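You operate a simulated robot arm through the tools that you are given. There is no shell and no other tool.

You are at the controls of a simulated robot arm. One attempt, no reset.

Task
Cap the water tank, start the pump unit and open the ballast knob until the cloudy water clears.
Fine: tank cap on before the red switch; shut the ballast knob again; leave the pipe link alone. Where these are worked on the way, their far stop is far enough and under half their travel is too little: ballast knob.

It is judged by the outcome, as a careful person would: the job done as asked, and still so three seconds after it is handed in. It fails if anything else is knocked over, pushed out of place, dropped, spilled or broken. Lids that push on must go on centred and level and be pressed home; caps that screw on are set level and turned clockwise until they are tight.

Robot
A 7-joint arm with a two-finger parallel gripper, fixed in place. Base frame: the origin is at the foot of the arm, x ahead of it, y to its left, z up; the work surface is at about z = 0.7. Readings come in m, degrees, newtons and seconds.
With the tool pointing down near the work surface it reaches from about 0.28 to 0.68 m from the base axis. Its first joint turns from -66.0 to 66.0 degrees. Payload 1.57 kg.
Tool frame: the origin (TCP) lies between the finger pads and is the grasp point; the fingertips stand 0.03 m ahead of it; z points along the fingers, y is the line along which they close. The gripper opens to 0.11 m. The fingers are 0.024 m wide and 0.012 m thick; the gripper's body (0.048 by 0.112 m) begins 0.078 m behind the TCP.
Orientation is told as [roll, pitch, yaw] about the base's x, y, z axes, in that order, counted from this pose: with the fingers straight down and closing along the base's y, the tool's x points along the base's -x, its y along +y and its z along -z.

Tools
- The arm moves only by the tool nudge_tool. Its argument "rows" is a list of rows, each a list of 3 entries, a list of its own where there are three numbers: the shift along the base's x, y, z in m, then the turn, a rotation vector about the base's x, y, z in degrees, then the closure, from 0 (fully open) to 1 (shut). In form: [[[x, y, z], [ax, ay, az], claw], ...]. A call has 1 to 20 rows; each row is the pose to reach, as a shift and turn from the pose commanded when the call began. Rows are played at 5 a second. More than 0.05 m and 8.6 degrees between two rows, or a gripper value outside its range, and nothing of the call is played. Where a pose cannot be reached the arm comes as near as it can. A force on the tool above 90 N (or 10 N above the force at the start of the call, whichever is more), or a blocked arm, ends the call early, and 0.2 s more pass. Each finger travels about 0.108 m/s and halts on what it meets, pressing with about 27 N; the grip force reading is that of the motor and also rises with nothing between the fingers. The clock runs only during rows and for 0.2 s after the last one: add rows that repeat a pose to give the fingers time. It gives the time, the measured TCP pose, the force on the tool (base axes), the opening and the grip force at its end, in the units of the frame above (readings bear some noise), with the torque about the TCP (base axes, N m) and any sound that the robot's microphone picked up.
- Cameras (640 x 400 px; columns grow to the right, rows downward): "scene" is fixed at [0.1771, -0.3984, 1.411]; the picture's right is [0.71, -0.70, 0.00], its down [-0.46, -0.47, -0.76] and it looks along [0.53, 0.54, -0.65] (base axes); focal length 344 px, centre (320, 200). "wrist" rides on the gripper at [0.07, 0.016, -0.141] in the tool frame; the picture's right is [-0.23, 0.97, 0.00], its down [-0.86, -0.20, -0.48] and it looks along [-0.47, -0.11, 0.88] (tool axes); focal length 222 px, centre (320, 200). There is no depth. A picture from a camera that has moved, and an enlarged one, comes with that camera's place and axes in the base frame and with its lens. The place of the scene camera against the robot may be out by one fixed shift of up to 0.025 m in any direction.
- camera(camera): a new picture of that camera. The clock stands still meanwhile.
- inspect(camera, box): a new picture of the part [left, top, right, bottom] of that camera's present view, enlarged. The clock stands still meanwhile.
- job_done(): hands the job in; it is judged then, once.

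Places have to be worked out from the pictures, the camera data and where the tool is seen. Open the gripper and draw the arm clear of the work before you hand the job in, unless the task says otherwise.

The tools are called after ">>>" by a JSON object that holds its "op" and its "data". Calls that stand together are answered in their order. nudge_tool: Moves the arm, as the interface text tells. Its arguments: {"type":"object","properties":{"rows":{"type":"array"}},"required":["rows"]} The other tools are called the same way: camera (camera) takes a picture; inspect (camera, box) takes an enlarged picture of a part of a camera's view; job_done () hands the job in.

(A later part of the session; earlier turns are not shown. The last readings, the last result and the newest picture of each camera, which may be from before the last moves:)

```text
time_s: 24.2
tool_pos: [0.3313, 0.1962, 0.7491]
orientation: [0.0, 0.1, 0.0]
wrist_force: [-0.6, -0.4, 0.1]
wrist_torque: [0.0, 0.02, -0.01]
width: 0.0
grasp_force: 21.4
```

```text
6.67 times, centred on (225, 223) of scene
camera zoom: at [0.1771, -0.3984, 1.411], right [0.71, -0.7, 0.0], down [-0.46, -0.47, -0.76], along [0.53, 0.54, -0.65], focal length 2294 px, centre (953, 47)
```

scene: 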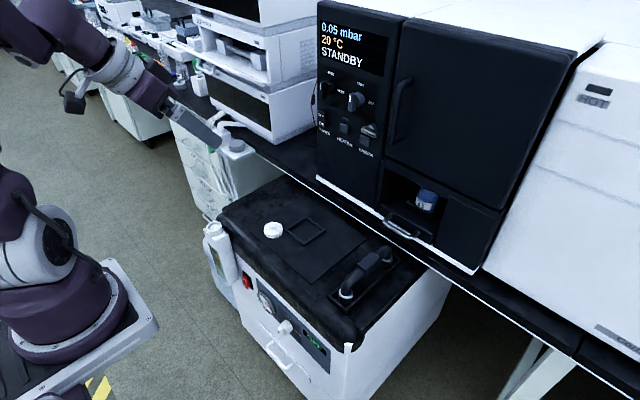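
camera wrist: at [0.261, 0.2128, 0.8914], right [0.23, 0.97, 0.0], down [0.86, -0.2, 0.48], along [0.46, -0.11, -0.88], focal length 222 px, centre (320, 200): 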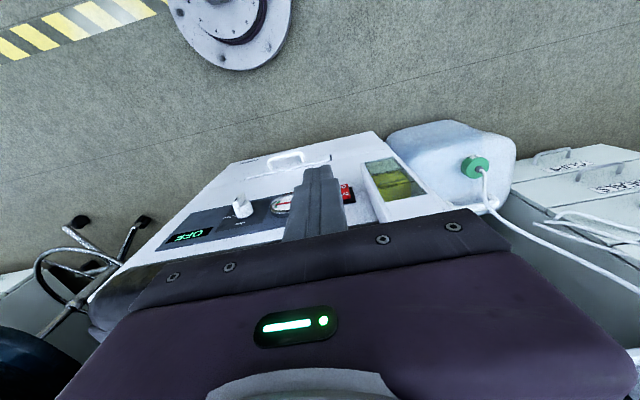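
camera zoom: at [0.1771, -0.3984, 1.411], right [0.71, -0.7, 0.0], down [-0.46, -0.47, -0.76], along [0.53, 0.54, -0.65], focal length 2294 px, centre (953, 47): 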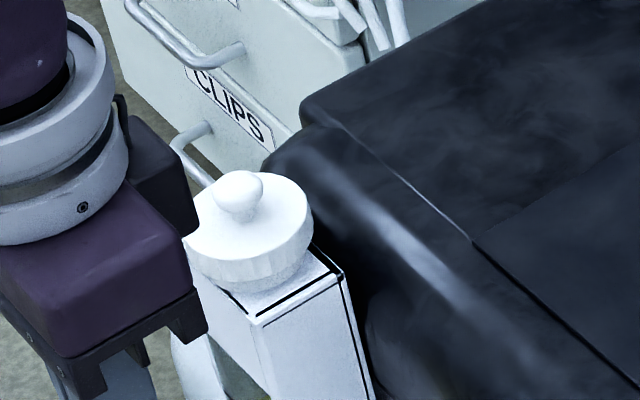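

The cap is seated and level. Now I'll zoom in on the panel features from this lower viewpoint.

>>> {"op": "inspect", "data": {"camera": "wrist", "box": [210, 170, 290, 220]}}

>>> {"op": "inspect", "data": {"camera": "wrist", "box": [300, 140, 440, 230]}}

>>> {"op": "inspect", "data": {"camera": "wrist", "box": [80, 120, 400, 320]}}

```text
8.00 times, centred on (250, 195) of wrist
camera zoom: at [0.261, 0.2128, 0.8914], right [0.23, 0.97, 0.0], down [0.86, -0.2, 0.48], along [0.46, -0.11, -0.88], focal length 1777 px, centre (880, 240)
```

zoom: 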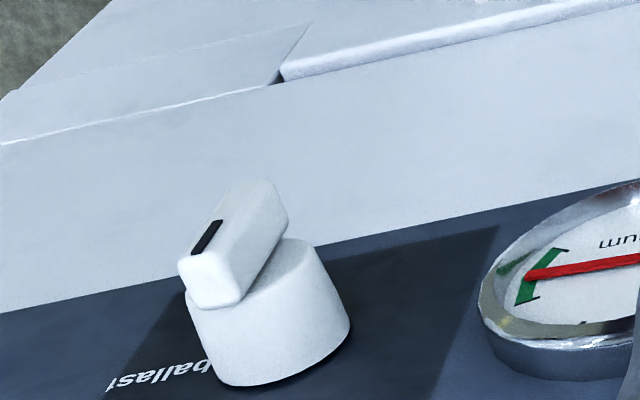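

```text
4.44 times, centred on (370, 185) of wrist
camera zoom: at [0.261, 0.2128, 0.8914], right [0.23, 0.97, 0.0], down [0.86, -0.2, 0.48], along [0.46, -0.11, -0.88], focal length 987 px, centre (98, 267)
```

zoom: 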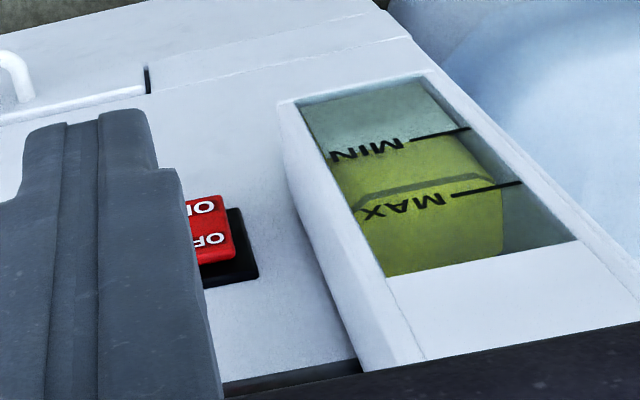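

```text
2.00 times, centred on (240, 220) of wrist
camera zoom: at [0.261, 0.2128, 0.8914], right [0.23, 0.97, 0.0], down [0.86, -0.2, 0.48], along [0.46, -0.11, -0.88], focal length 444 px, centre (480, 160)
```

zoom: 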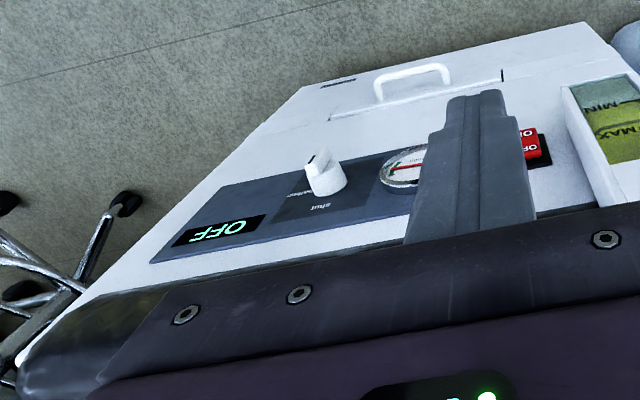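

The knob bar is vertical, about 4 cm long, near (0.418, 0.02, 0.525). I'll shift toward −y and lower to triangulate the switch and knob better.

>>> {"op": "nudge_tool", "data": {"rows": [[[-0.01, -0.03, -0.01], [0, 0, 0], 1], [[-0.02, -0.06, -0.03], [0, 0, 0], 1], [[-0.02, -0.08, -0.05], [0, 0, 0], 1], [[-0.02, -0.08, -0.05], [0, 0, 0], 1]]}}

>>> {"op": "camera", "data": {"camera": "wrist"}}

>>> {"op": "inspect", "data": {"camera": "wrist", "box": [340, 150, 460, 240]}}

>>> {"op": "inspect", "data": {"camera": "wrist", "box": [220, 180, 320, 240]}}

```text
time_s: 25.2
tool_pos: [0.3108, 0.117, 0.7]
orientation: [0.0, 0.0, 0.0]
wrist_force: [-0.5, 0.5, 0.2]
wrist_torque: [0.01, 0.0, -0.02]
width: 0.0
grasp_force: 20.9
```

```text
taken
camera wrist: at [0.2411, 0.1328, 0.8427], right [0.23, 0.97, 0.0], down [0.86, -0.2, 0.48], along [0.47, -0.11, -0.88], focal length 222 px, centre (320, 200)
```

wrist: 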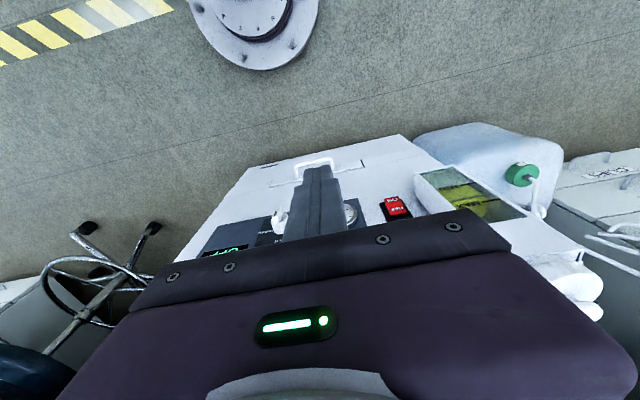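

```text
4.44 times, centred on (400, 195) of wrist
camera zoom: at [0.2411, 0.1328, 0.8427], right [0.23, 0.97, 0.0], down [0.86, -0.2, 0.48], along [0.47, -0.11, -0.88], focal length 987 px, centre (-36, 222)
```

zoom: 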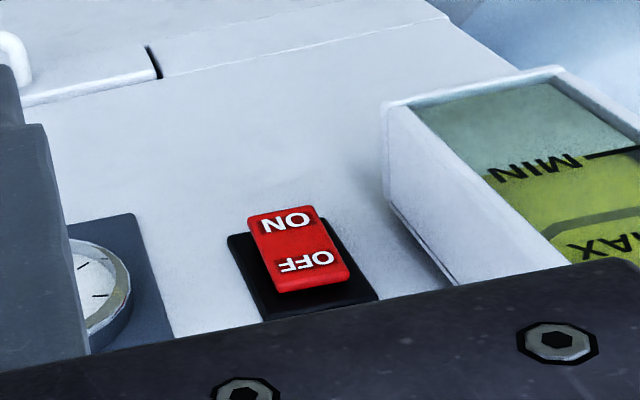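

```text
6.40 times, centred on (270, 210) of wrist
camera zoom: at [0.2411, 0.1328, 0.8427], right [0.23, 0.97, 0.0], down [0.86, -0.2, 0.48], along [0.47, -0.11, -0.88], focal length 1422 px, centre (640, 136)
```

zoom: 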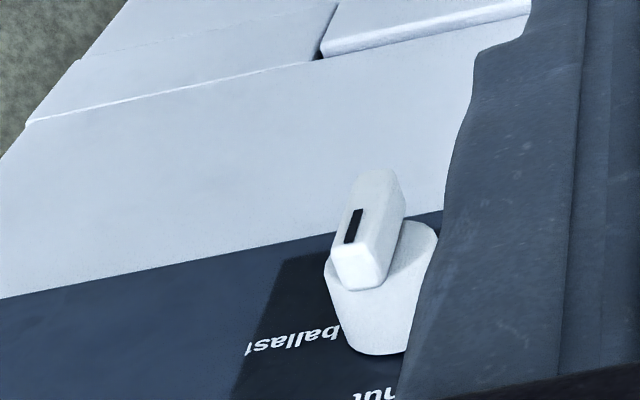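

The switch centre triangulates to about (0.449, 0.211, 0.526), with the ON half at z≈0.512. The tank starts at y≈0.254, so I'll use a pitched tool with the fingers open about 5 cm and press with the +y finger. First I'll test the pitch while still clear of everything.

>>> {"op": "nudge_tool", "data": {"rows": [[[0.02, 0.02, 0.02], [0, -4, 0], 0.545], [[0.04, 0.045, 0.04], [0, -10, 0], 0.545], [[0.05, 0.063, 0.05], [0, -16, 0], 0.545], [[0.05, 0.063, 0.05], [0, -20, 0], 0.545], [[0.05, 0.063, 0.03], [0, -20, 0], 0.545], [[0.05, 0.063, 0], [0, -20, 0], 0.545], [[0.05, 0.063, 0], [0, -20, 0], 0.545]]}}

>>> {"op": "camera", "data": {"camera": "wrist"}}

>>> {"op": "camera", "data": {"camera": "scene"}}

```text
time_s: 26.8
tool_pos: [0.3597, 0.1801, 0.6996]
orientation: [0.0, -19.9, 0.0]
wrist_force: [-1.1, 0.0, 0.0]
wrist_torque: [0.01, -0.02, 0.01]
width: 0.0504
grasp_force: 0.2
```

```text
taken
camera wrist: at [0.247, 0.1959, 0.8096], right [0.21, 0.97, 0.08], down [0.64, -0.2, 0.74], along [0.74, -0.11, -0.67], focal length 222 px, centre (320, 200)
```

wrist: 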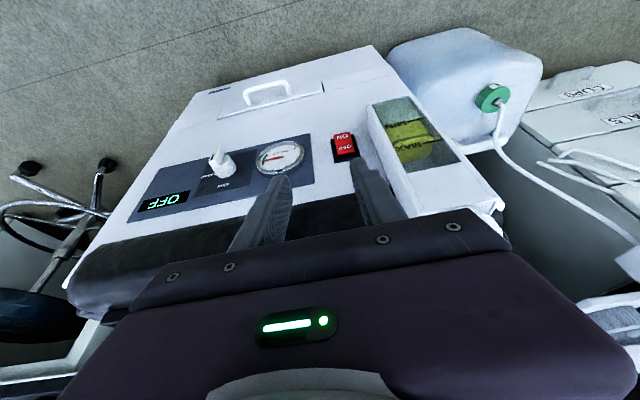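

```text
taken
```

scene: 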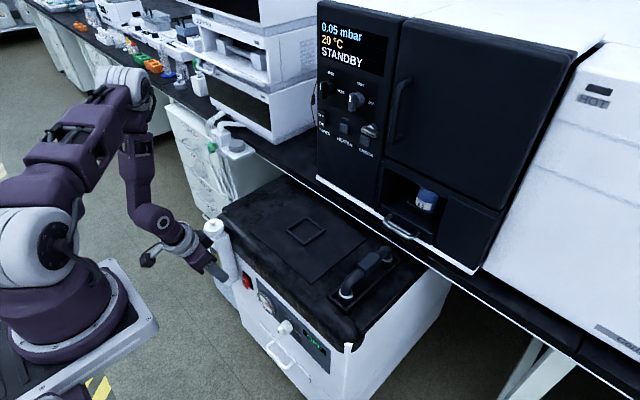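

Pitch works here and gives an excellent view of the panel. I'll zoom for accurate positions.

>>> {"op": "inspect", "data": {"camera": "wrist", "box": [310, 120, 390, 180]}}

>>> {"op": "inspect", "data": {"camera": "wrist", "box": [180, 130, 260, 190]}}

```text
6.67 times, centred on (350, 150) of wrist
camera zoom: at [0.247, 0.1959, 0.8096], right [0.21, 0.97, 0.08], down [0.64, -0.2, 0.74], along [0.74, -0.11, -0.67], focal length 1481 px, centre (120, 533)
```

zoom: 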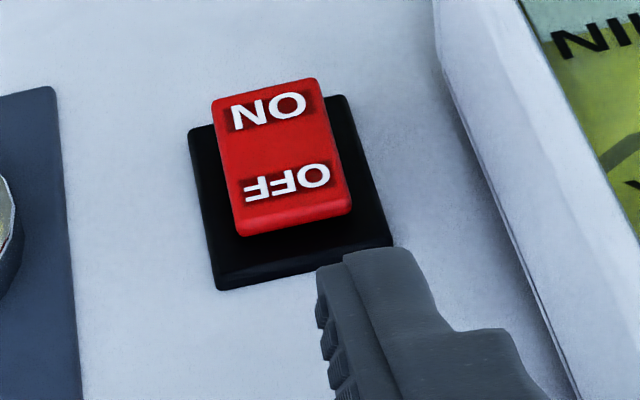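

```text
6.67 times, centred on (220, 160) of wrist
camera zoom: at [0.247, 0.1959, 0.8096], right [0.21, 0.97, 0.08], down [0.64, -0.2, 0.74], along [0.74, -0.11, -0.67], focal length 1481 px, centre (987, 467)
```

zoom: 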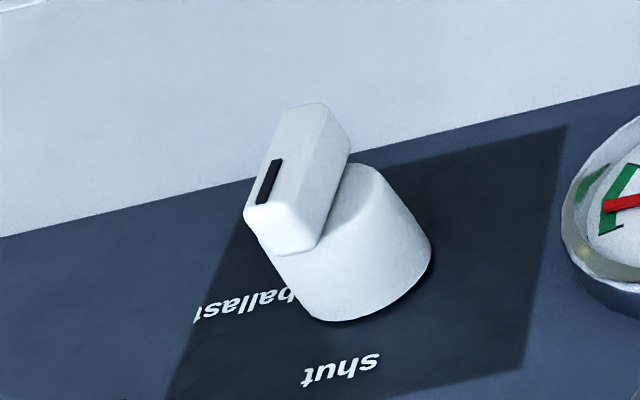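

ON centre is about (0.447, 0.211, 0.508). The knob bar is at (0.42, 0.016, 0.518) with its mark pointing up at "shut". I'll descend so the +y finger sits in front of the ON half.

>>> {"op": "nudge_tool", "data": {"rows": [[[0, 0, -0.04], [0, 0, 0], 0.545], [[0, 0, -0.08], [0, 0, 0], 0.545], [[0, 0, -0.12], [0, 0, 0], 0.545], [[0, 0, -0.15], [0, 0, 0], 0.545], [[0.02, 0, -0.166], [0, 0, 0], 0.545], [[0.035, 0, -0.166], [0, 0, 0], 0.545], [[0.035, 0, -0.166], [0, 0, 0], 0.545]]}}

>>> {"op": "camera", "data": {"camera": "wrist"}}

>>> {"op": "inspect", "data": {"camera": "scene", "box": [190, 215, 310, 315]}}

```text
time_s: 28.4
tool_pos: [0.3954, 0.1806, 0.5353]
orientation: [0.0, -19.9, 0.0]
wrist_force: [-0.4, 0.1, -0.1]
wrist_torque: [-0.01, 0.0, 0.03]
width: 0.0499
grasp_force: 0.0
```

```text
taken
camera wrist: at [0.2822, 0.1959, 0.6444], right [0.21, 0.97, 0.08], down [0.64, -0.2, 0.74], along [0.74, -0.11, -0.67], focal length 222 px, centre (320, 200)
```

wrist: 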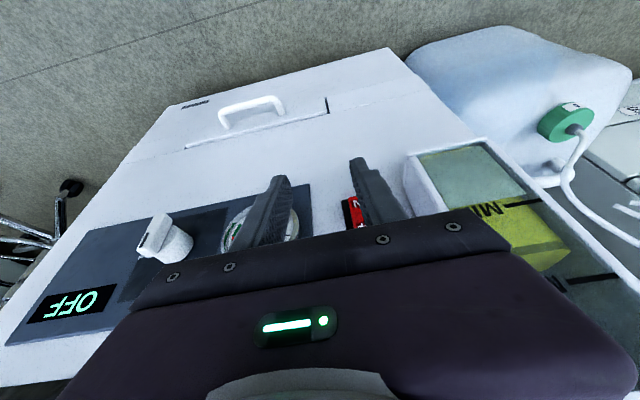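

```text
4.00 times, centred on (250, 265) of scene
camera zoom: at [0.1771, -0.3984, 1.411], right [0.71, -0.7, 0.0], down [-0.46, -0.47, -0.76], along [0.53, 0.54, -0.65], focal length 1376 px, centre (600, -60)
```

zoom: 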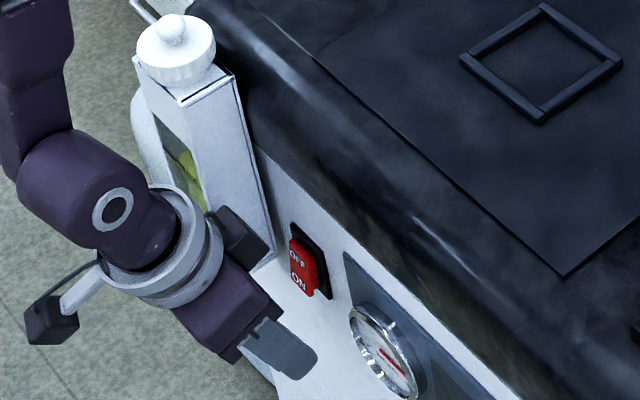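

The +y finger lines up with the ON half. I'll advance in x until contact and a click.

>>> {"op": "nudge_tool", "data": {"rows": [[[0.012, -0.001, 0], [0, 0, 0], 0.545], [[0.022, -0.001, 0], [0, 0, 0], 0.545], [[0.026, -0.001, 0], [0, 0, 0], 0.545], [[0.026, -0.001, 0], [0, 0, 0], 0.545]]}}

```text
time_s: 29.4
tool_pos: [0.4216, 0.1789, 0.5349]
orientation: [-0.1, -19.9, 0.0]
wrist_force: [-0.8, -0.2, 1.1]
wrist_torque: [0.01, 0.02, -0.02]
width: 0.0503
grasp_force: 0.1
```

>>> {"op": "nudge_tool", "data": {"rows": [[[0.003, 0, 0], [0, 0, 0], 0.545], [[0.006, 0, 0], [0, 0, 0], 0.545], [[0.008, 0, 0], [0, 0, 0], 0.545], [[0.008, 0, 0], [0, 0, 0], 0.545]]}}

>>> {"op": "inspect", "data": {"camera": "scene", "box": [190, 215, 310, 315]}}

```text
time_s: 30.4
tool_pos: [0.4276, 0.1788, 0.5332]
orientation: [0.0, -19.4, 0.1]
wrist_force: [-22.5, 0.7, 3.4]
wrist_torque: [0.34, 0.48, 0.69]
width: 0.0508
grasp_force: 0.4
```

```text
4.00 times, centred on (250, 265) of scene
camera zoom: at [0.1768, -0.3985, 1.4111], right [0.71, -0.7, 0.0], down [-0.46, -0.47, -0.76], along [0.53, 0.54, -0.65], focal length 1376 px, centre (600, -60)
```

zoom: 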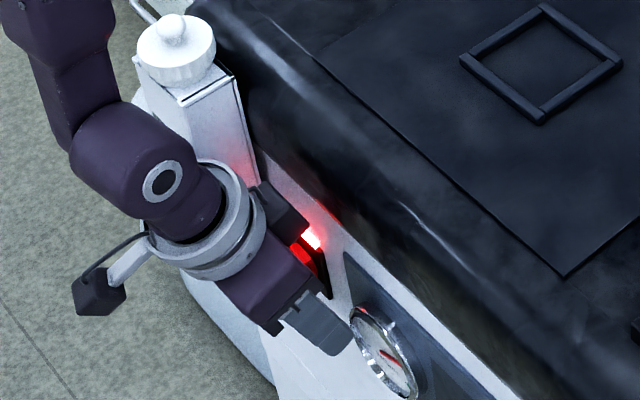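

The switch is now glowing, so the pump is on. I'll back away and check the display.

>>> {"op": "nudge_tool", "data": {"rows": [[[-0.02, 0, 0], [0, 0, 0], 0.545], [[-0.05, 0, 0], [0, 0, 0], 0.545], [[-0.07, 0, 0.04], [0, 0, 0], 0.545], [[-0.07, 0, 0.08], [0, 0, 0], 0.545], [[-0.07, -0.04, 0.12], [0, 0, 0], 0.545], [[-0.07, -0.08, 0.14], [0, 0, 0], 0.545], [[-0.07, -0.08, 0.14], [0, 0, 0], 0.545]]}}

>>> {"op": "camera", "data": {"camera": "wrist"}}

>>> {"op": "inspect", "data": {"camera": "scene", "box": [190, 215, 350, 365]}}

>>> {"op": "camera", "data": {"camera": "scene"}}

```text
refused: row 5 steps farther than a row can; nothing moved
```

```text
taken
camera wrist: at [0.3137, 0.1948, 0.644], right [0.21, 0.97, 0.07], down [0.65, -0.2, 0.74], along [0.73, -0.11, -0.67], focal length 222 px, centre (320, 200)
```

wrist: 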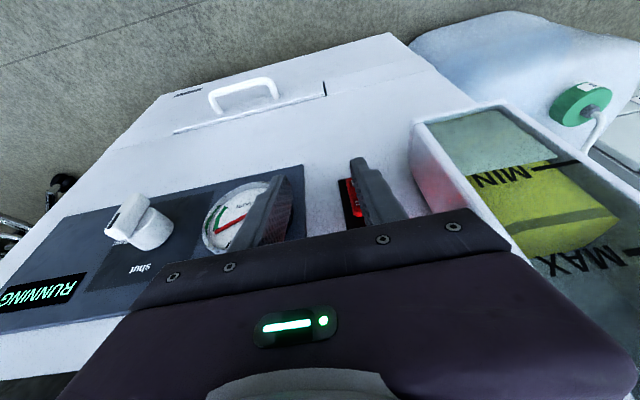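

```text
2.67 times, centred on (270, 290) of scene
camera zoom: at [0.1768, -0.3985, 1.4111], right [0.71, -0.7, 0.0], down [-0.46, -0.47, -0.76], along [0.53, 0.54, -0.65], focal length 918 px, centre (453, -40)
```

zoom: 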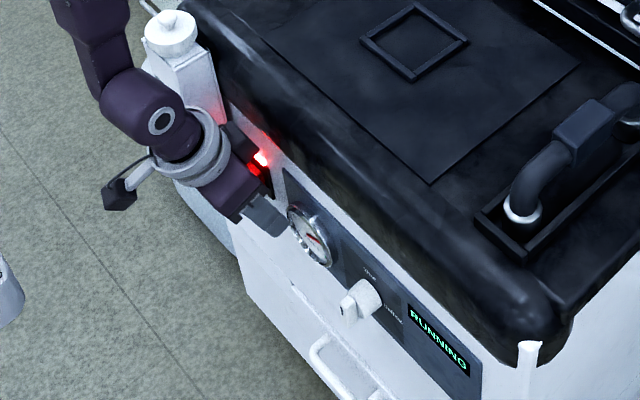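

```text
taken
```

scene: 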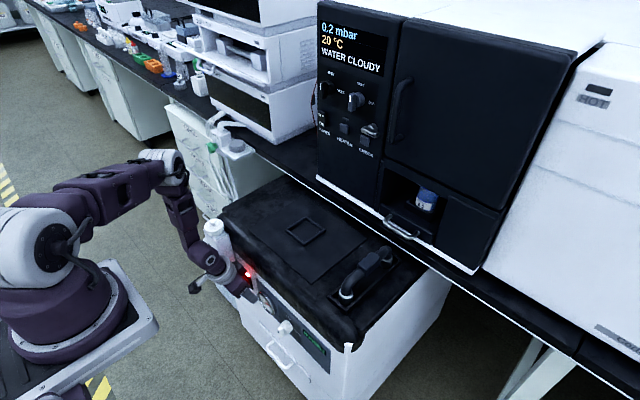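

The unit shows RUNNING and the big display reads "WATER CLOUDY", which is useful feedback. That last move was refused for too large a step, so I'll redo it in smaller steps.

>>> {"op": "nudge_tool", "data": {"rows": [[[-0.02, 0, 0], [0, 0, 0], 0.545], [[-0.05, 0, 0], [0, 0, 0], 0.545], [[-0.07, 0, 0.03], [0, 0, 0], 0.545], [[-0.07, -0.02, 0.06], [0, 0, 0], 0.545], [[-0.07, -0.05, 0.08], [0, 0, 0], 0.545], [[-0.07, -0.08, 0.1], [0, 0, 0], 0.545], [[-0.07, -0.11, 0.12], [0, 0, 0], 0.545], [[-0.07, -0.11, 0.12], [0, 0, 0], 0.545]]}}

>>> {"op": "camera", "data": {"camera": "wrist"}}

>>> {"op": "inspect", "data": {"camera": "scene", "box": [190, 215, 350, 365]}}

```text
time_s: 32.2
tool_pos: [0.3598, 0.0688, 0.6555]
orientation: [0.0, -19.9, 0.1]
wrist_force: [-0.6, -0.4, 0.2]
wrist_torque: [0.0, 0.0, 0.0]
width: 0.0499
grasp_force: 0.0
```

```text
taken
camera wrist: at [0.246, 0.0842, 0.7647], right [0.21, 0.97, 0.08], down [0.64, -0.2, 0.74], along [0.74, -0.11, -0.67], focal length 222 px, centre (320, 200)
```

wrist: 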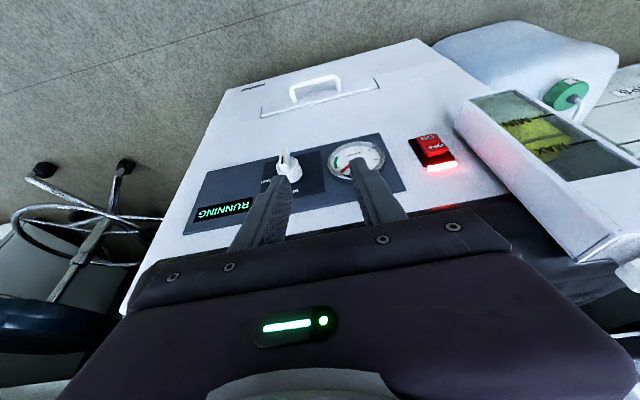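

```text
2.67 times, centred on (270, 290) of scene
camera zoom: at [0.1771, -0.3985, 1.411], right [0.71, -0.7, 0.0], down [-0.46, -0.47, -0.76], along [0.53, 0.54, -0.65], focal length 918 px, centre (453, -40)
```

zoom: 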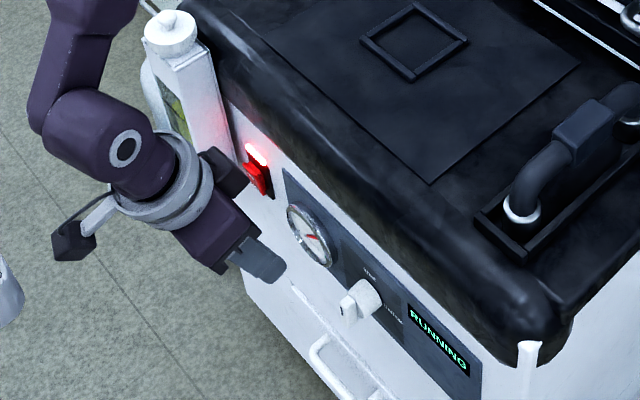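

Everything is fine: the switch is lit and the cap is on. Before gripping the knob I'll rehearse the +90° roll about x in free space, clear of the panel.

>>> {"op": "nudge_tool", "data": {"rows": [[[-0.01, -0.03, 0], [0, 0, 0], 0.545], [[-0.02, -0.052, 0], [0, 0, 0], 0.545], [[-0.02, -0.052, 0], [8, 0, 0], 0.545], [[-0.02, -0.052, 0], [16, 0, 0], 0.545], [[-0.02, -0.052, 0], [24, 0, 0], 0.545], [[-0.02, -0.052, 0], [32, 0, 0], 0.545], [[-0.02, -0.052, 0], [40, 0, 0], 0.545], [[-0.02, -0.052, 0], [48, 0, 0], 0.545], [[-0.02, -0.052, 0], [56, 0, 0], 0.545], [[-0.02, -0.052, 0], [64, 0, 0], 0.545], [[-0.02, -0.052, 0], [72, 0, 0], 0.545], [[-0.02, -0.052, 0], [80, 0, 0], 0.545], [[-0.02, -0.052, 0], [88, 0, 0], 0.545], [[-0.02, -0.052, 0], [88, 0, 0], 0.545]]}}

>>> {"op": "camera", "data": {"camera": "scene"}}

>>> {"op": "camera", "data": {"camera": "wrist"}}

```text
time_s: 35.2
tool_pos: [0.3662, 0.0469, 0.7087]
orientation: [88.1, -0.8, -19.9]
wrist_force: [0.1, 0.2, 0.1]
wrist_torque: [-0.02, 0.02, -0.02]
width: 0.0503
grasp_force: 0.1
out of reach, approached as far as the arm can: row 13, 14
```

```text
taken
```

scene: 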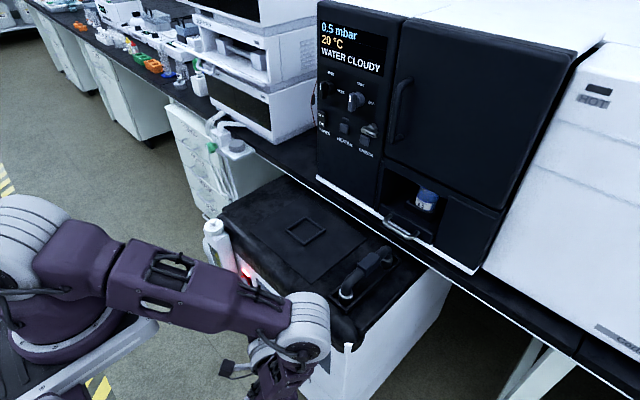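

```text
taken
camera wrist: at [0.2527, -0.0632, 0.7286], right [0.21, -0.04, 0.98], down [0.64, -0.75, -0.17], along [0.74, 0.66, -0.13], focal length 222 px, centre (320, 200)
```

wrist: 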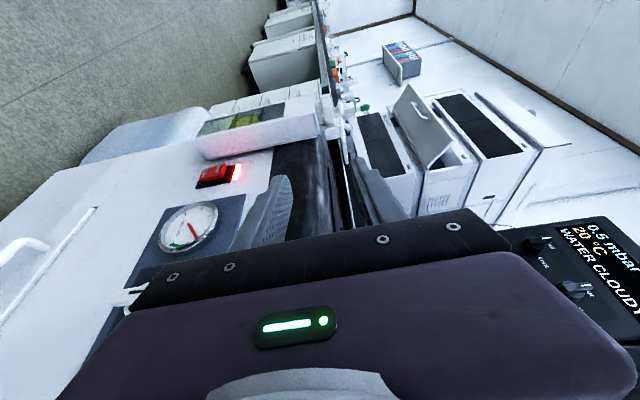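

80° is comfortably reachable, which should be enough for the knob. I'll roll back and move in front of the knob at about (0.36, 0.0165, 0.56).

>>> {"op": "nudge_tool", "data": {"rows": [[[0, -0.003, -0.005], [-8, 0, 0], 0.545], [[-0.002, -0.006, -0.01], [-16, 0, 0], 0.545], [[-0.004, -0.01, -0.015], [-24, 0, 0], 0.545], [[-0.006, -0.015, -0.02], [-32, 0, 0], 0.545], [[-0.008, -0.02, -0.025], [-40, 0, 0], 0.545], [[-0.01, -0.025, -0.03], [-48, 0, 0], 0.545], [[-0.01, -0.03, -0.04], [-56, 0, 0], 0.545], [[-0.01, -0.03, -0.05], [-64, 0, 0], 0.545], [[-0.01, -0.03, -0.06], [-72, 0, 0], 0.545], [[-0.01, -0.03, -0.07], [-80, 0, 0], 0.545], [[-0.01, -0.03, -0.08], [-88, 0, 0], 0.545], [[-0.01, -0.03, -0.11], [-88, 0, 0], 0.545], [[-0.01, -0.03, -0.148], [-88, 0, 0], 0.545], [[-0.01, -0.03, -0.148], [-88, 0, 0], 0.545]]}}

>>> {"op": "camera", "data": {"camera": "wrist"}}

>>> {"op": "inspect", "data": {"camera": "wrist", "box": [260, 140, 380, 230]}}

>>> {"op": "inspect", "data": {"camera": "scene", "box": [210, 265, 330, 365]}}

```text
time_s: 38.2
tool_pos: [0.3571, 0.016, 0.5607]
orientation: [0.0, -19.9, 0.0]
wrist_force: [-0.5, 0.4, 0.2]
wrist_torque: [-0.02, -0.01, -0.03]
width: 0.05
grasp_force: 0.2
```

```text
taken
camera wrist: at [0.2432, 0.0319, 0.6693], right [0.21, 0.97, 0.08], down [0.64, -0.2, 0.74], along [0.74, -0.11, -0.67], focal length 222 px, centre (320, 200)
```

wrist: 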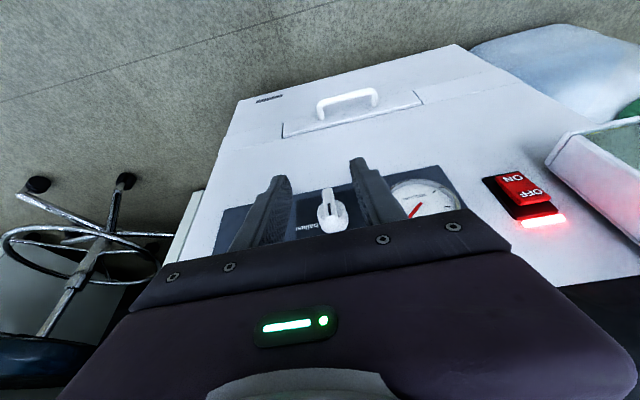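

```text
4.44 times, centred on (320, 185) of wrist
camera zoom: at [0.2432, 0.0319, 0.6693], right [0.21, 0.97, 0.08], down [0.64, -0.2, 0.74], along [0.74, -0.11, -0.67], focal length 987 px, centre (320, 267)
```

zoom: 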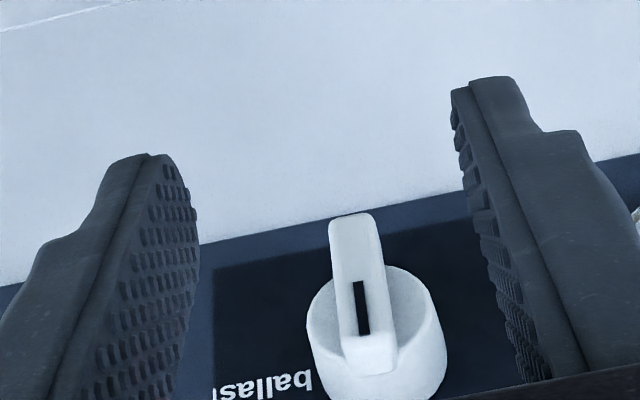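

```text
4.00 times, centred on (270, 315) of scene
camera zoom: at [0.1771, -0.3984, 1.411], right [0.71, -0.7, 0.0], down [-0.46, -0.47, -0.76], along [0.53, 0.54, -0.65], focal length 1376 px, centre (520, -260)
```

zoom: 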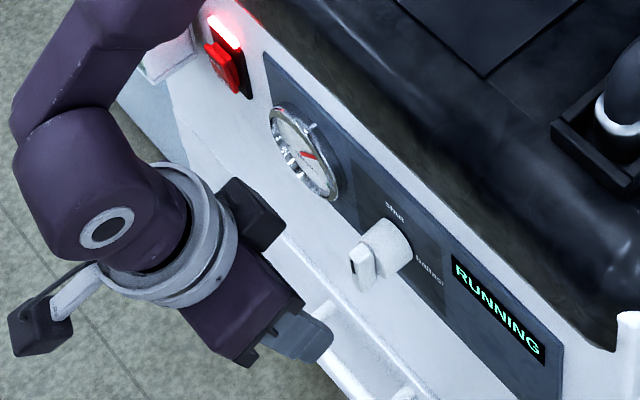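

Now I have a very clear view: bar front at x≈0.42, z from 0.495 to 0.534, y≈0.0145. I'll lower to z≈0.526 and advance so the fingers straddle the bar.

>>> {"op": "nudge_tool", "data": {"rows": [[[0, -0.001, -0.018], [0, 0, 0], 0.545], [[0, -0.001, -0.034], [0, 0, 0], 0.545], [[0.02, -0.001, -0.034], [0, 0, 0], 0.545], [[0.04, -0.001, -0.034], [0, 0, 0], 0.545], [[0.053, -0.001, -0.034], [0, 0, 0], 0.545], [[0.053, -0.001, -0.034], [0, 0, 0], 0.545]]}}

>>> {"op": "inspect", "data": {"camera": "wrist", "box": [260, 140, 380, 230]}}

>>> {"op": "inspect", "data": {"camera": "scene", "box": [230, 275, 330, 355]}}

```text
time_s: 39.6
tool_pos: [0.4097, 0.0158, 0.5258]
orientation: [-0.2, -19.9, 0.0]
wrist_force: [-0.1, -0.1, 0.6]
wrist_torque: [0.02, 0.0, -0.01]
width: 0.0501
grasp_force: 0.1
```

```text
4.44 times, centred on (320, 185) of wrist
camera zoom: at [0.2961, 0.0308, 0.6352], right [0.21, 0.97, 0.08], down [0.64, -0.2, 0.74], along [0.74, -0.11, -0.67], focal length 987 px, centre (320, 267)
```

zoom: 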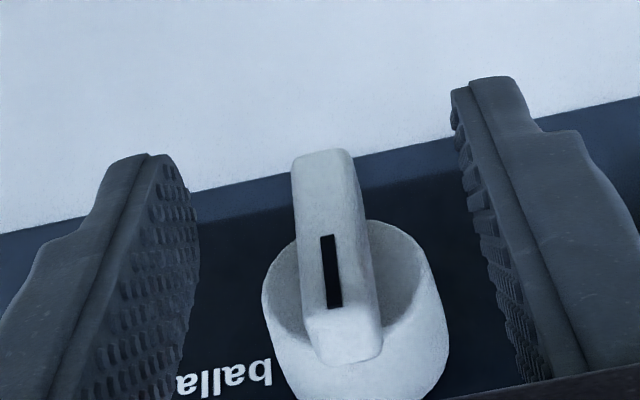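

```text
5.00 times, centred on (280, 315) of scene
camera zoom: at [0.1771, -0.3984, 1.411], right [0.71, -0.7, 0.0], down [-0.46, -0.47, -0.76], along [0.53, 0.54, -0.65], focal length 1720 px, centre (520, -375)
```

zoom: 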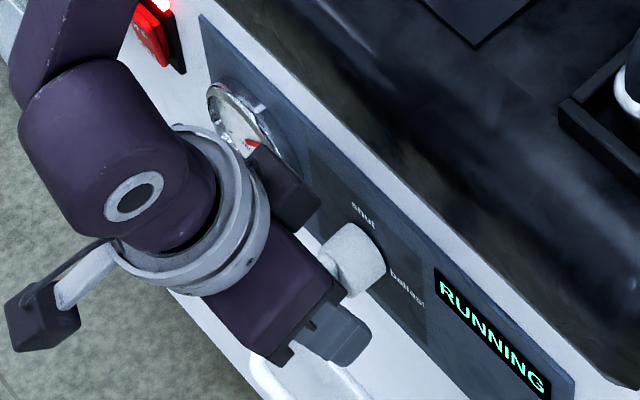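

The fingers straddle the bar with good centring. I'll advance 4 mm more for deeper engagement and close.

>>> {"op": "nudge_tool", "data": {"rows": [[[0.004, -0.001, -0.001], [0, 0, 0], 0.545], [[0.004, -0.001, -0.001], [0, 0, 0], 0.7], [[0.004, -0.001, -0.001], [0, 0, 0], 0.85], [[0.004, -0.001, -0.001], [0, 0, 0], 1], [[0.004, -0.001, -0.001], [0, 0, 0], 1]]}}

>>> {"op": "inspect", "data": {"camera": "wrist", "box": [260, 140, 380, 230]}}

```text
time_s: 40.8
tool_pos: [0.4108, 0.0151, 0.5236]
orientation: [0.1, -19.5, 0.0]
wrist_force: [-14.0, 14.6, -5.4]
wrist_torque: [0.15, 0.64, 0.07]
width: 0.0117
grasp_force: 29.4
```

```text
4.44 times, centred on (320, 185) of wrist
camera zoom: at [0.2984, 0.0305, 0.6342], right [0.21, 0.97, 0.08], down [0.64, -0.2, 0.74], along [0.73, -0.11, -0.67], focal length 987 px, centre (320, 267)
```

zoom: 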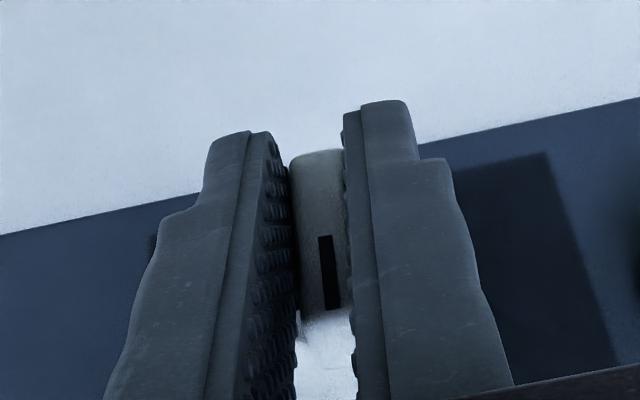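

I'm gripping the bar at 0.0117 m, but with about 14 N of side load. I'll relax that by 1–2 mm, then start turning clockwise about the knob axis.

>>> {"op": "nudge_tool", "data": {"rows": [[[-0.0015, 0.001, 0], [0, 0, 0], 1], [[-0.0015, 0.001, 0], [0, 0, 0], 1]]}}

>>> {"op": "nudge_tool", "data": {"rows": [[[0, -0.0009, 0], [6, 0, 0], 1], [[0, -0.0019, -0.0002], [12, 0, 0], 1], [[0, -0.0028, -0.0004], [18, 0, 0], 1], [[0, -0.0037, -0.0008], [24, 0, 0], 1], [[0, -0.0045, -0.0012], [30, 0, 0], 1]]}}

>>> {"op": "inspect", "data": {"camera": "wrist", "box": [220, 110, 420, 250]}}

>>> {"op": "camera", "data": {"camera": "scene"}}

```text
time_s: 41.4
tool_pos: [0.4111, 0.0145, 0.5232]
orientation: [0.0, -19.9, 0.0]
wrist_force: [-9.5, 12.1, -27.0]
wrist_torque: [0.11, 0.47, 0.14]
width: 0.0122
grasp_force: 28.7
```

```text
time_s: 42.6
tool_pos: [0.4121, 0.0099, 0.5235]
orientation: [31.6, -17.0, -10.3]
wrist_force: [-15.0, 9.8, -2.6]
wrist_torque: [0.06, -0.58, -0.12]
width: 0.0119
grasp_force: 28.7
```

```text
2.86 times, centred on (320, 180) of wrist
camera zoom: at [0.2977, -0.031, 0.627], right [0.21, 0.8, 0.55], down [0.64, -0.54, 0.54], along [0.74, 0.24, -0.63], focal length 635 px, centre (320, 257)
```

zoom: 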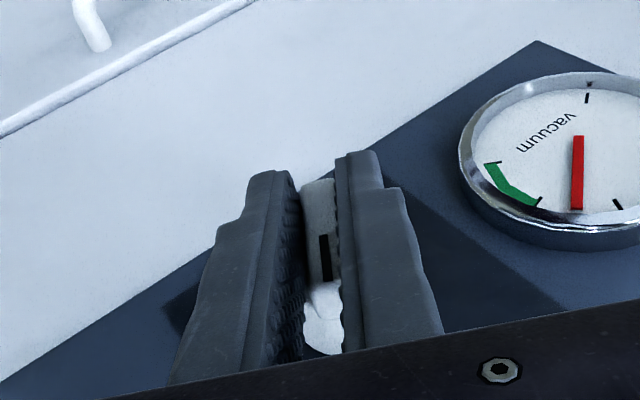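

```text
taken
```

scene: 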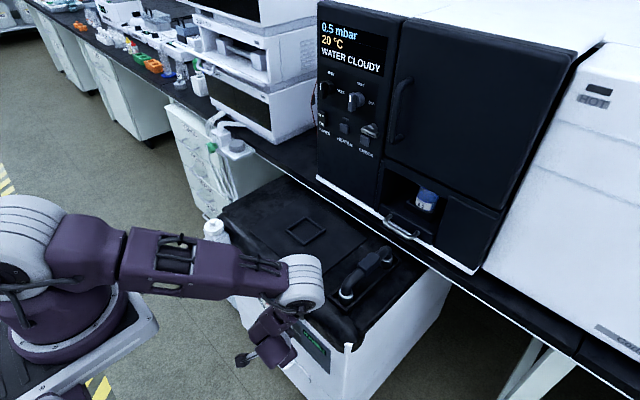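

The knob has turned about 30° smoothly and the display still says cloudy. I'll continue to about 60°.

>>> {"op": "nudge_tool", "data": {"rows": [[[0, -0.0008, -0.0005], [6, 0, 0], 1], [[0, -0.0015, -0.0011], [12, 0, 0], 1], [[0, -0.0022, -0.0018], [18, 0, 0], 1], [[0, -0.0028, -0.0025], [24, 0, 0], 1], [[0, -0.0033, -0.0033], [30, 0, 0], 1]]}}

>>> {"op": "camera", "data": {"camera": "scene"}}

>>> {"op": "inspect", "data": {"camera": "wrist", "box": [220, 110, 420, 250]}}

```text
time_s: 43.5
tool_pos: [0.4125, 0.0054, 0.5242]
orientation: [47.3, -11.4, -13.0]
wrist_force: [-2.1, -3.4, 3.3]
wrist_torque: [0.01, -0.19, 0.57]
width: 0.0121
grasp_force: 29.4
out of reach, approached as far as the arm can: row 3, 4
stopped in row 4: the force on the tool passed its limit at 97 N (the readings are from after the stop); the commanded pose is now the measured one
```

```text
taken
```

scene: 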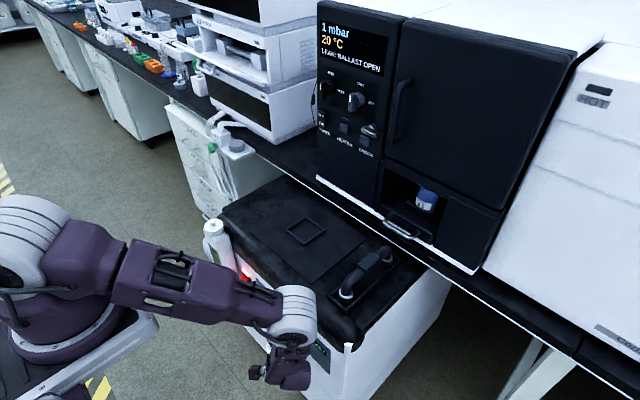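

```text
2.86 times, centred on (320, 180) of wrist
camera zoom: at [0.3039, -0.0651, 0.6166], right [0.23, 0.63, 0.75], down [0.67, -0.66, 0.35], along [0.71, 0.42, -0.57], focal length 635 px, centre (320, 257)
```

zoom: 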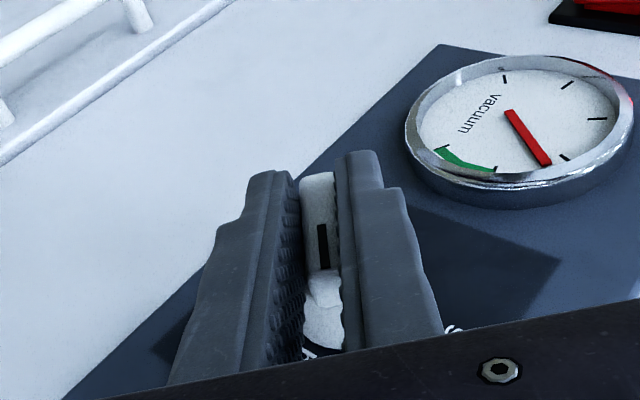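

The display now reads "LEAK: BALLAST OPEN" and the arm hit a reach limit at about 49°. I'll look at the display, the tank and the knob.

>>> {"op": "inspect", "data": {"camera": "scene", "box": [310, 10, 400, 80]}}

>>> {"op": "inspect", "data": {"camera": "scene", "box": [190, 210, 350, 390]}}

>>> {"op": "camera", "data": {"camera": "wrist"}}

```text
5.71 times, centred on (355, 45) of scene
camera zoom: at [0.1771, -0.3985, 1.411], right [0.71, -0.7, 0.0], down [-0.46, -0.47, -0.76], along [0.53, 0.54, -0.65], focal length 1966 px, centre (120, 1086)
```

zoom: 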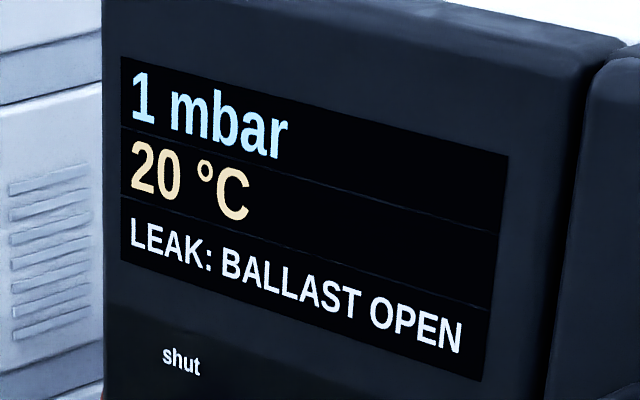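

```text
2.22 times, centred on (270, 300) of scene
camera zoom: at [0.1771, -0.3985, 1.411], right [0.71, -0.7, 0.0], down [-0.46, -0.47, -0.76], along [0.53, 0.54, -0.65], focal length 765 px, centre (431, -22)
```

zoom: 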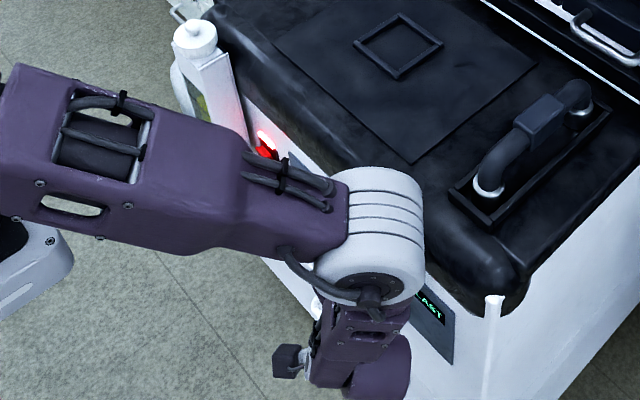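

```text
taken
camera wrist: at [0.3039, -0.0651, 0.6166], right [0.23, 0.63, 0.75], down [0.67, -0.66, 0.35], along [0.71, 0.42, -0.57], focal length 222 px, centre (320, 200)
```

wrist: 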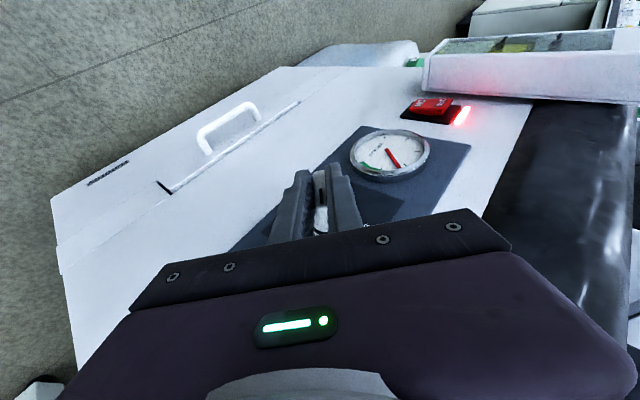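

The unit itself now shows "BALLAST", so it's open. I'll hold here a few seconds and watch the water.

>>> {"op": "nudge_tool", "data": {"rows": [[[0, 0, 0], [0, 0, 0], 1], [[0, 0, 0], [0, 0, 0], 1], [[0, 0, 0], [0, 0, 0], 1], [[0, 0, 0], [0, 0, 0], 1], [[0, 0, 0], [0, 0, 0], 1], [[0, 0, 0], [0, 0, 0], 1], [[0, 0, 0], [0, 0, 0], 1], [[0, 0, 0], [0, 0, 0], 1], [[0, 0, 0], [0, 0, 0], 1], [[0, 0, 0], [0, 0, 0], 1]]}}

>>> {"op": "inspect", "data": {"camera": "scene", "box": [310, 10, 400, 80]}}

>>> {"op": "inspect", "data": {"camera": "wrist", "box": [400, 20, 620, 130]}}

>>> {"op": "inspect", "data": {"camera": "scene", "box": [190, 210, 270, 270]}}

```text
time_s: 45.7
tool_pos: [0.412, 0.0056, 0.5239]
orientation: [47.3, -11.5, -13.3]
wrist_force: [-9.1, -8.3, 2.2]
wrist_torque: [-0.06, -0.31, 0.3]
width: 0.0121
grasp_force: 29.0
```

```text
5.71 times, centred on (355, 45) of scene
camera zoom: at [0.177, -0.3985, 1.411], right [0.71, -0.7, 0.0], down [-0.46, -0.47, -0.76], along [0.53, 0.54, -0.65], focal length 1966 px, centre (120, 1086)
```

zoom: 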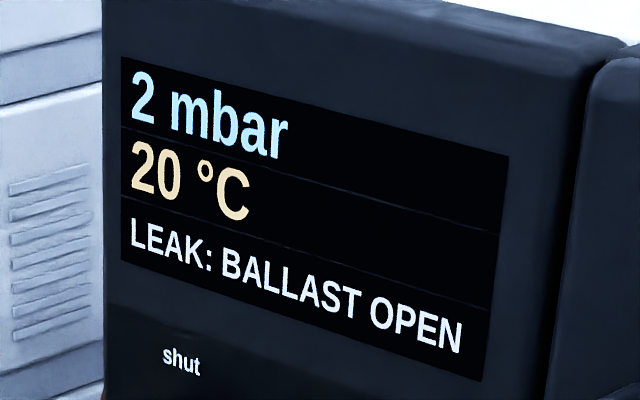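

```text
2.91 times, centred on (510, 75) of wrist
camera zoom: at [0.3038, -0.065, 0.6167], right [0.23, 0.62, 0.75], down [0.67, -0.66, 0.34], along [0.71, 0.42, -0.57], focal length 646 px, centre (-233, 564)
```

zoom: 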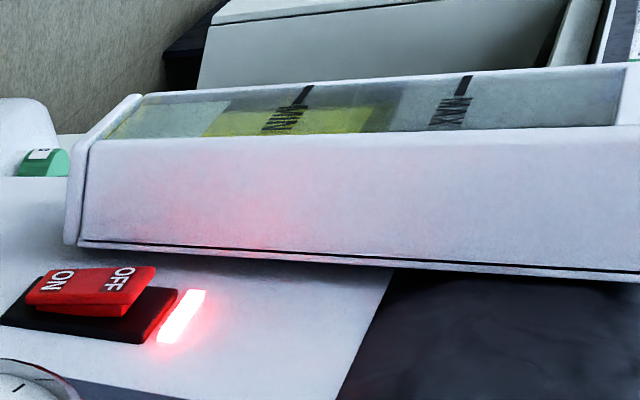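

```text
6.67 times, centred on (230, 240) of scene
camera zoom: at [0.177, -0.3985, 1.411], right [0.71, -0.7, 0.0], down [-0.46, -0.47, -0.76], along [0.53, 0.54, -0.65], focal length 2294 px, centre (920, -67)
```

zoom: 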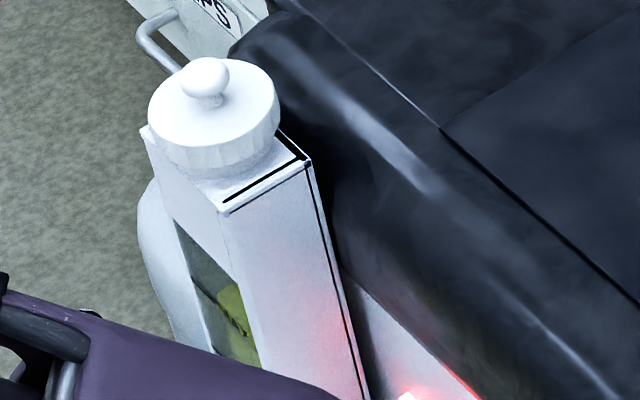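

The ballast reads open, but I can't yet see whether the water has cleared. I'll release the knob, back off along −x, roll back upright and look at the knob angle and the window.

>>> {"op": "nudge_tool", "data": {"rows": [[[0, 0, 0], [0, 0, 0], 0.8], [[0, 0, 0], [0, 0, 0], 0.545], [[-0.02, 0, 0], [0, 0, 0], 0.545], [[-0.05, 0, 0], [0, 0, 0], 0.545], [[-0.06, 0, 0.02], [-8, 0, 0], 0.545], [[-0.06, 0, 0.04], [-16, 0, 0], 0.545], [[-0.06, 0.01, 0.05], [-24, 0, 0], 0.545], [[-0.06, 0.01, 0.06], [-32, 0, 0], 0.545], [[-0.06, 0.01, 0.07], [-40, 0, 0], 0.545], [[-0.06, 0.01, 0.08], [-47, 0, 0], 0.545], [[-0.06, 0.01, 0.08], [-47, 0, 0], 0.545]]}}

>>> {"op": "camera", "data": {"camera": "wrist"}}

>>> {"op": "camera", "data": {"camera": "scene"}}

```text
time_s: 48.1
tool_pos: [0.3523, 0.0153, 0.6055]
orientation: [-1.1, -17.4, -0.4]
wrist_force: [0.0, 0.2, 0.4]
wrist_torque: [0.0, -0.01, -0.05]
width: 0.0504
grasp_force: 0.0
out of reach, approached as far as the arm can: row 3, 4
```

```text
taken
camera wrist: at [0.2436, 0.0343, 0.7188], right [0.23, 0.97, 0.05], down [0.67, -0.2, 0.72], along [0.71, -0.13, -0.7], focal length 222 px, centre (320, 200)
```

wrist: 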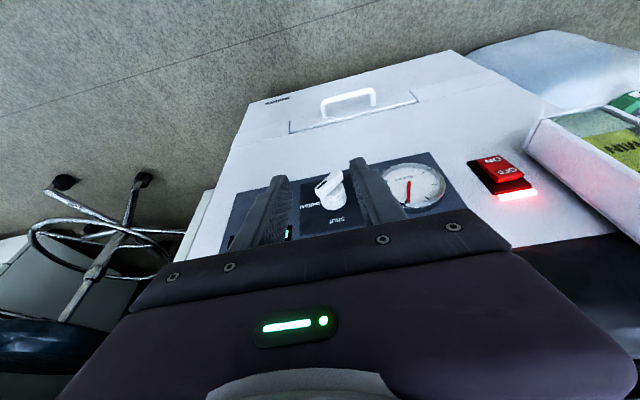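

```text
taken
```

scene: 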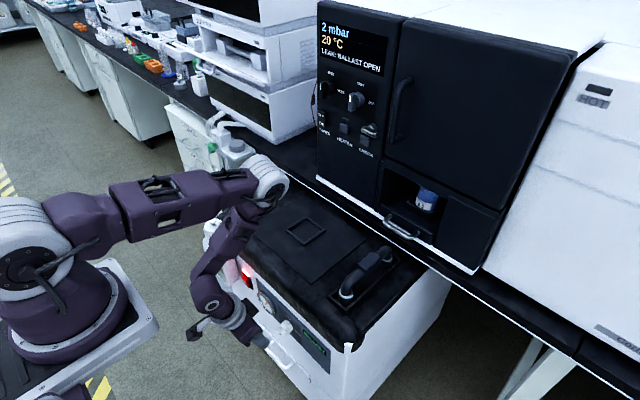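

>>> {"op": "inspect", "data": {"camera": "wrist", "box": [260, 150, 400, 240]}}

>>> {"op": "inspect", "data": {"camera": "wrist", "box": [520, 80, 640, 180]}}

>>> {"op": "inspect", "data": {"camera": "scene", "box": [260, 295, 340, 365]}}

```text
4.44 times, centred on (330, 195) of wrist
camera zoom: at [0.2436, 0.0343, 0.7188], right [0.23, 0.97, 0.05], down [0.67, -0.2, 0.72], along [0.71, -0.13, -0.7], focal length 987 px, centre (276, 222)
```

zoom: 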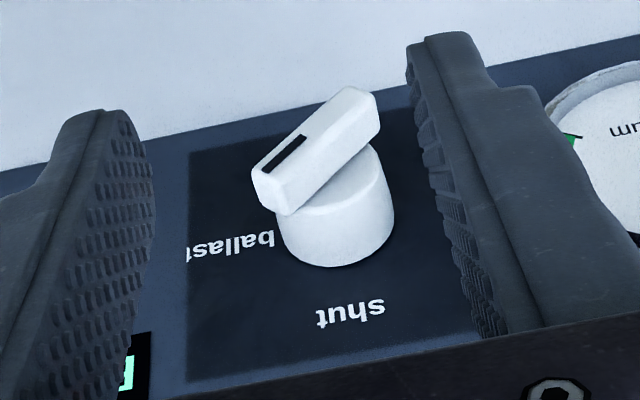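

```text
4.00 times, centred on (580, 130) of wrist
camera zoom: at [0.2436, 0.0343, 0.7188], right [0.23, 0.97, 0.05], down [0.67, -0.2, 0.72], along [0.71, -0.13, -0.7], focal length 888 px, centre (-720, 480)
```

zoom: 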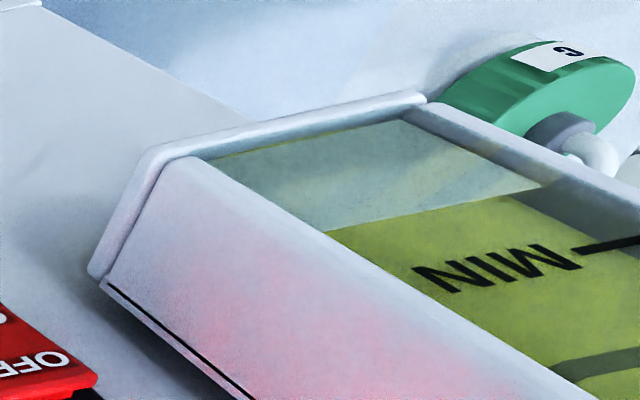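

```text
5.71 times, centred on (300, 330) of scene
camera zoom: at [0.1772, -0.3984, 1.411], right [0.71, -0.7, 0.0], down [-0.46, -0.47, -0.76], along [0.53, 0.54, -0.65], focal length 1966 px, centre (434, -543)
```

zoom: 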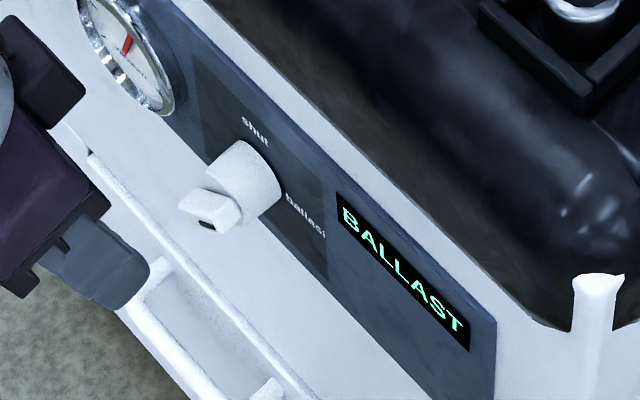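

The knob stays at about 50° and the unit reads BALLAST. To get well past half, I'll press the pointer end downward with closed fingertips toward the far stop. First I'll position above it.

>>> {"op": "nudge_tool", "data": {"rows": [[[0, 0, 0.005], [0, 0, 0], 0.8], [[0.02, -0.01, 0.005], [0, 0, 0], 1], [[0.04, -0.021, 0.005], [0, 0, 0], 1], [[0.06, -0.021, 0], [0, 0, 0], 1], [[0.06, -0.021, -0.02], [0, 0, 0], 1], [[0.06, -0.021, -0.035], [0, 0, 0], 1], [[0.06, -0.021, -0.035], [0, 0, 0], 1]]}}

>>> {"op": "inspect", "data": {"camera": "wrist", "box": [240, 130, 400, 240]}}

>>> {"op": "inspect", "data": {"camera": "scene", "box": [240, 285, 340, 365]}}

```text
time_s: 49.7
tool_pos: [0.4131, -0.0046, 0.5692]
orientation: [-0.8, -17.4, -0.4]
wrist_force: [0.6, 0.2, 0.1]
wrist_torque: [0.01, 0.0, -0.02]
width: 0.0
grasp_force: 21.3
```

```text
3.64 times, centred on (320, 185) of wrist
camera zoom: at [0.304, 0.0139, 0.6836], right [0.23, 0.97, 0.05], down [0.67, -0.2, 0.72], along [0.71, -0.13, -0.7], focal length 808 px, centre (320, 254)
```

zoom: 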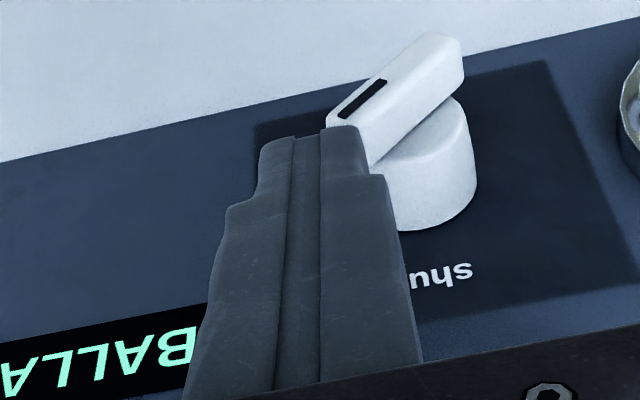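

```text
5.00 times, centred on (290, 325) of scene
camera zoom: at [0.1771, -0.3984, 1.411], right [0.71, -0.7, 0.0], down [-0.46, -0.47, -0.76], along [0.53, 0.54, -0.65], focal length 1720 px, centre (470, -425)
```

zoom: 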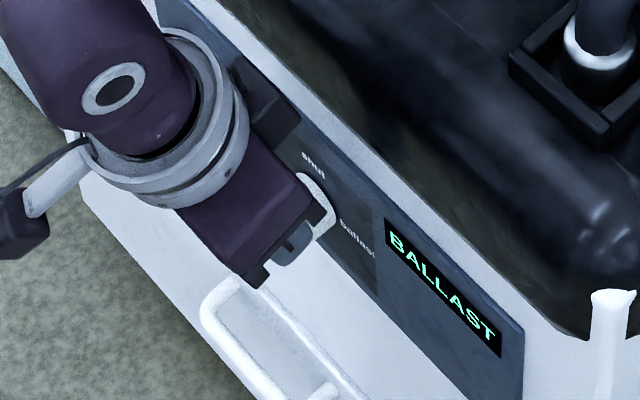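

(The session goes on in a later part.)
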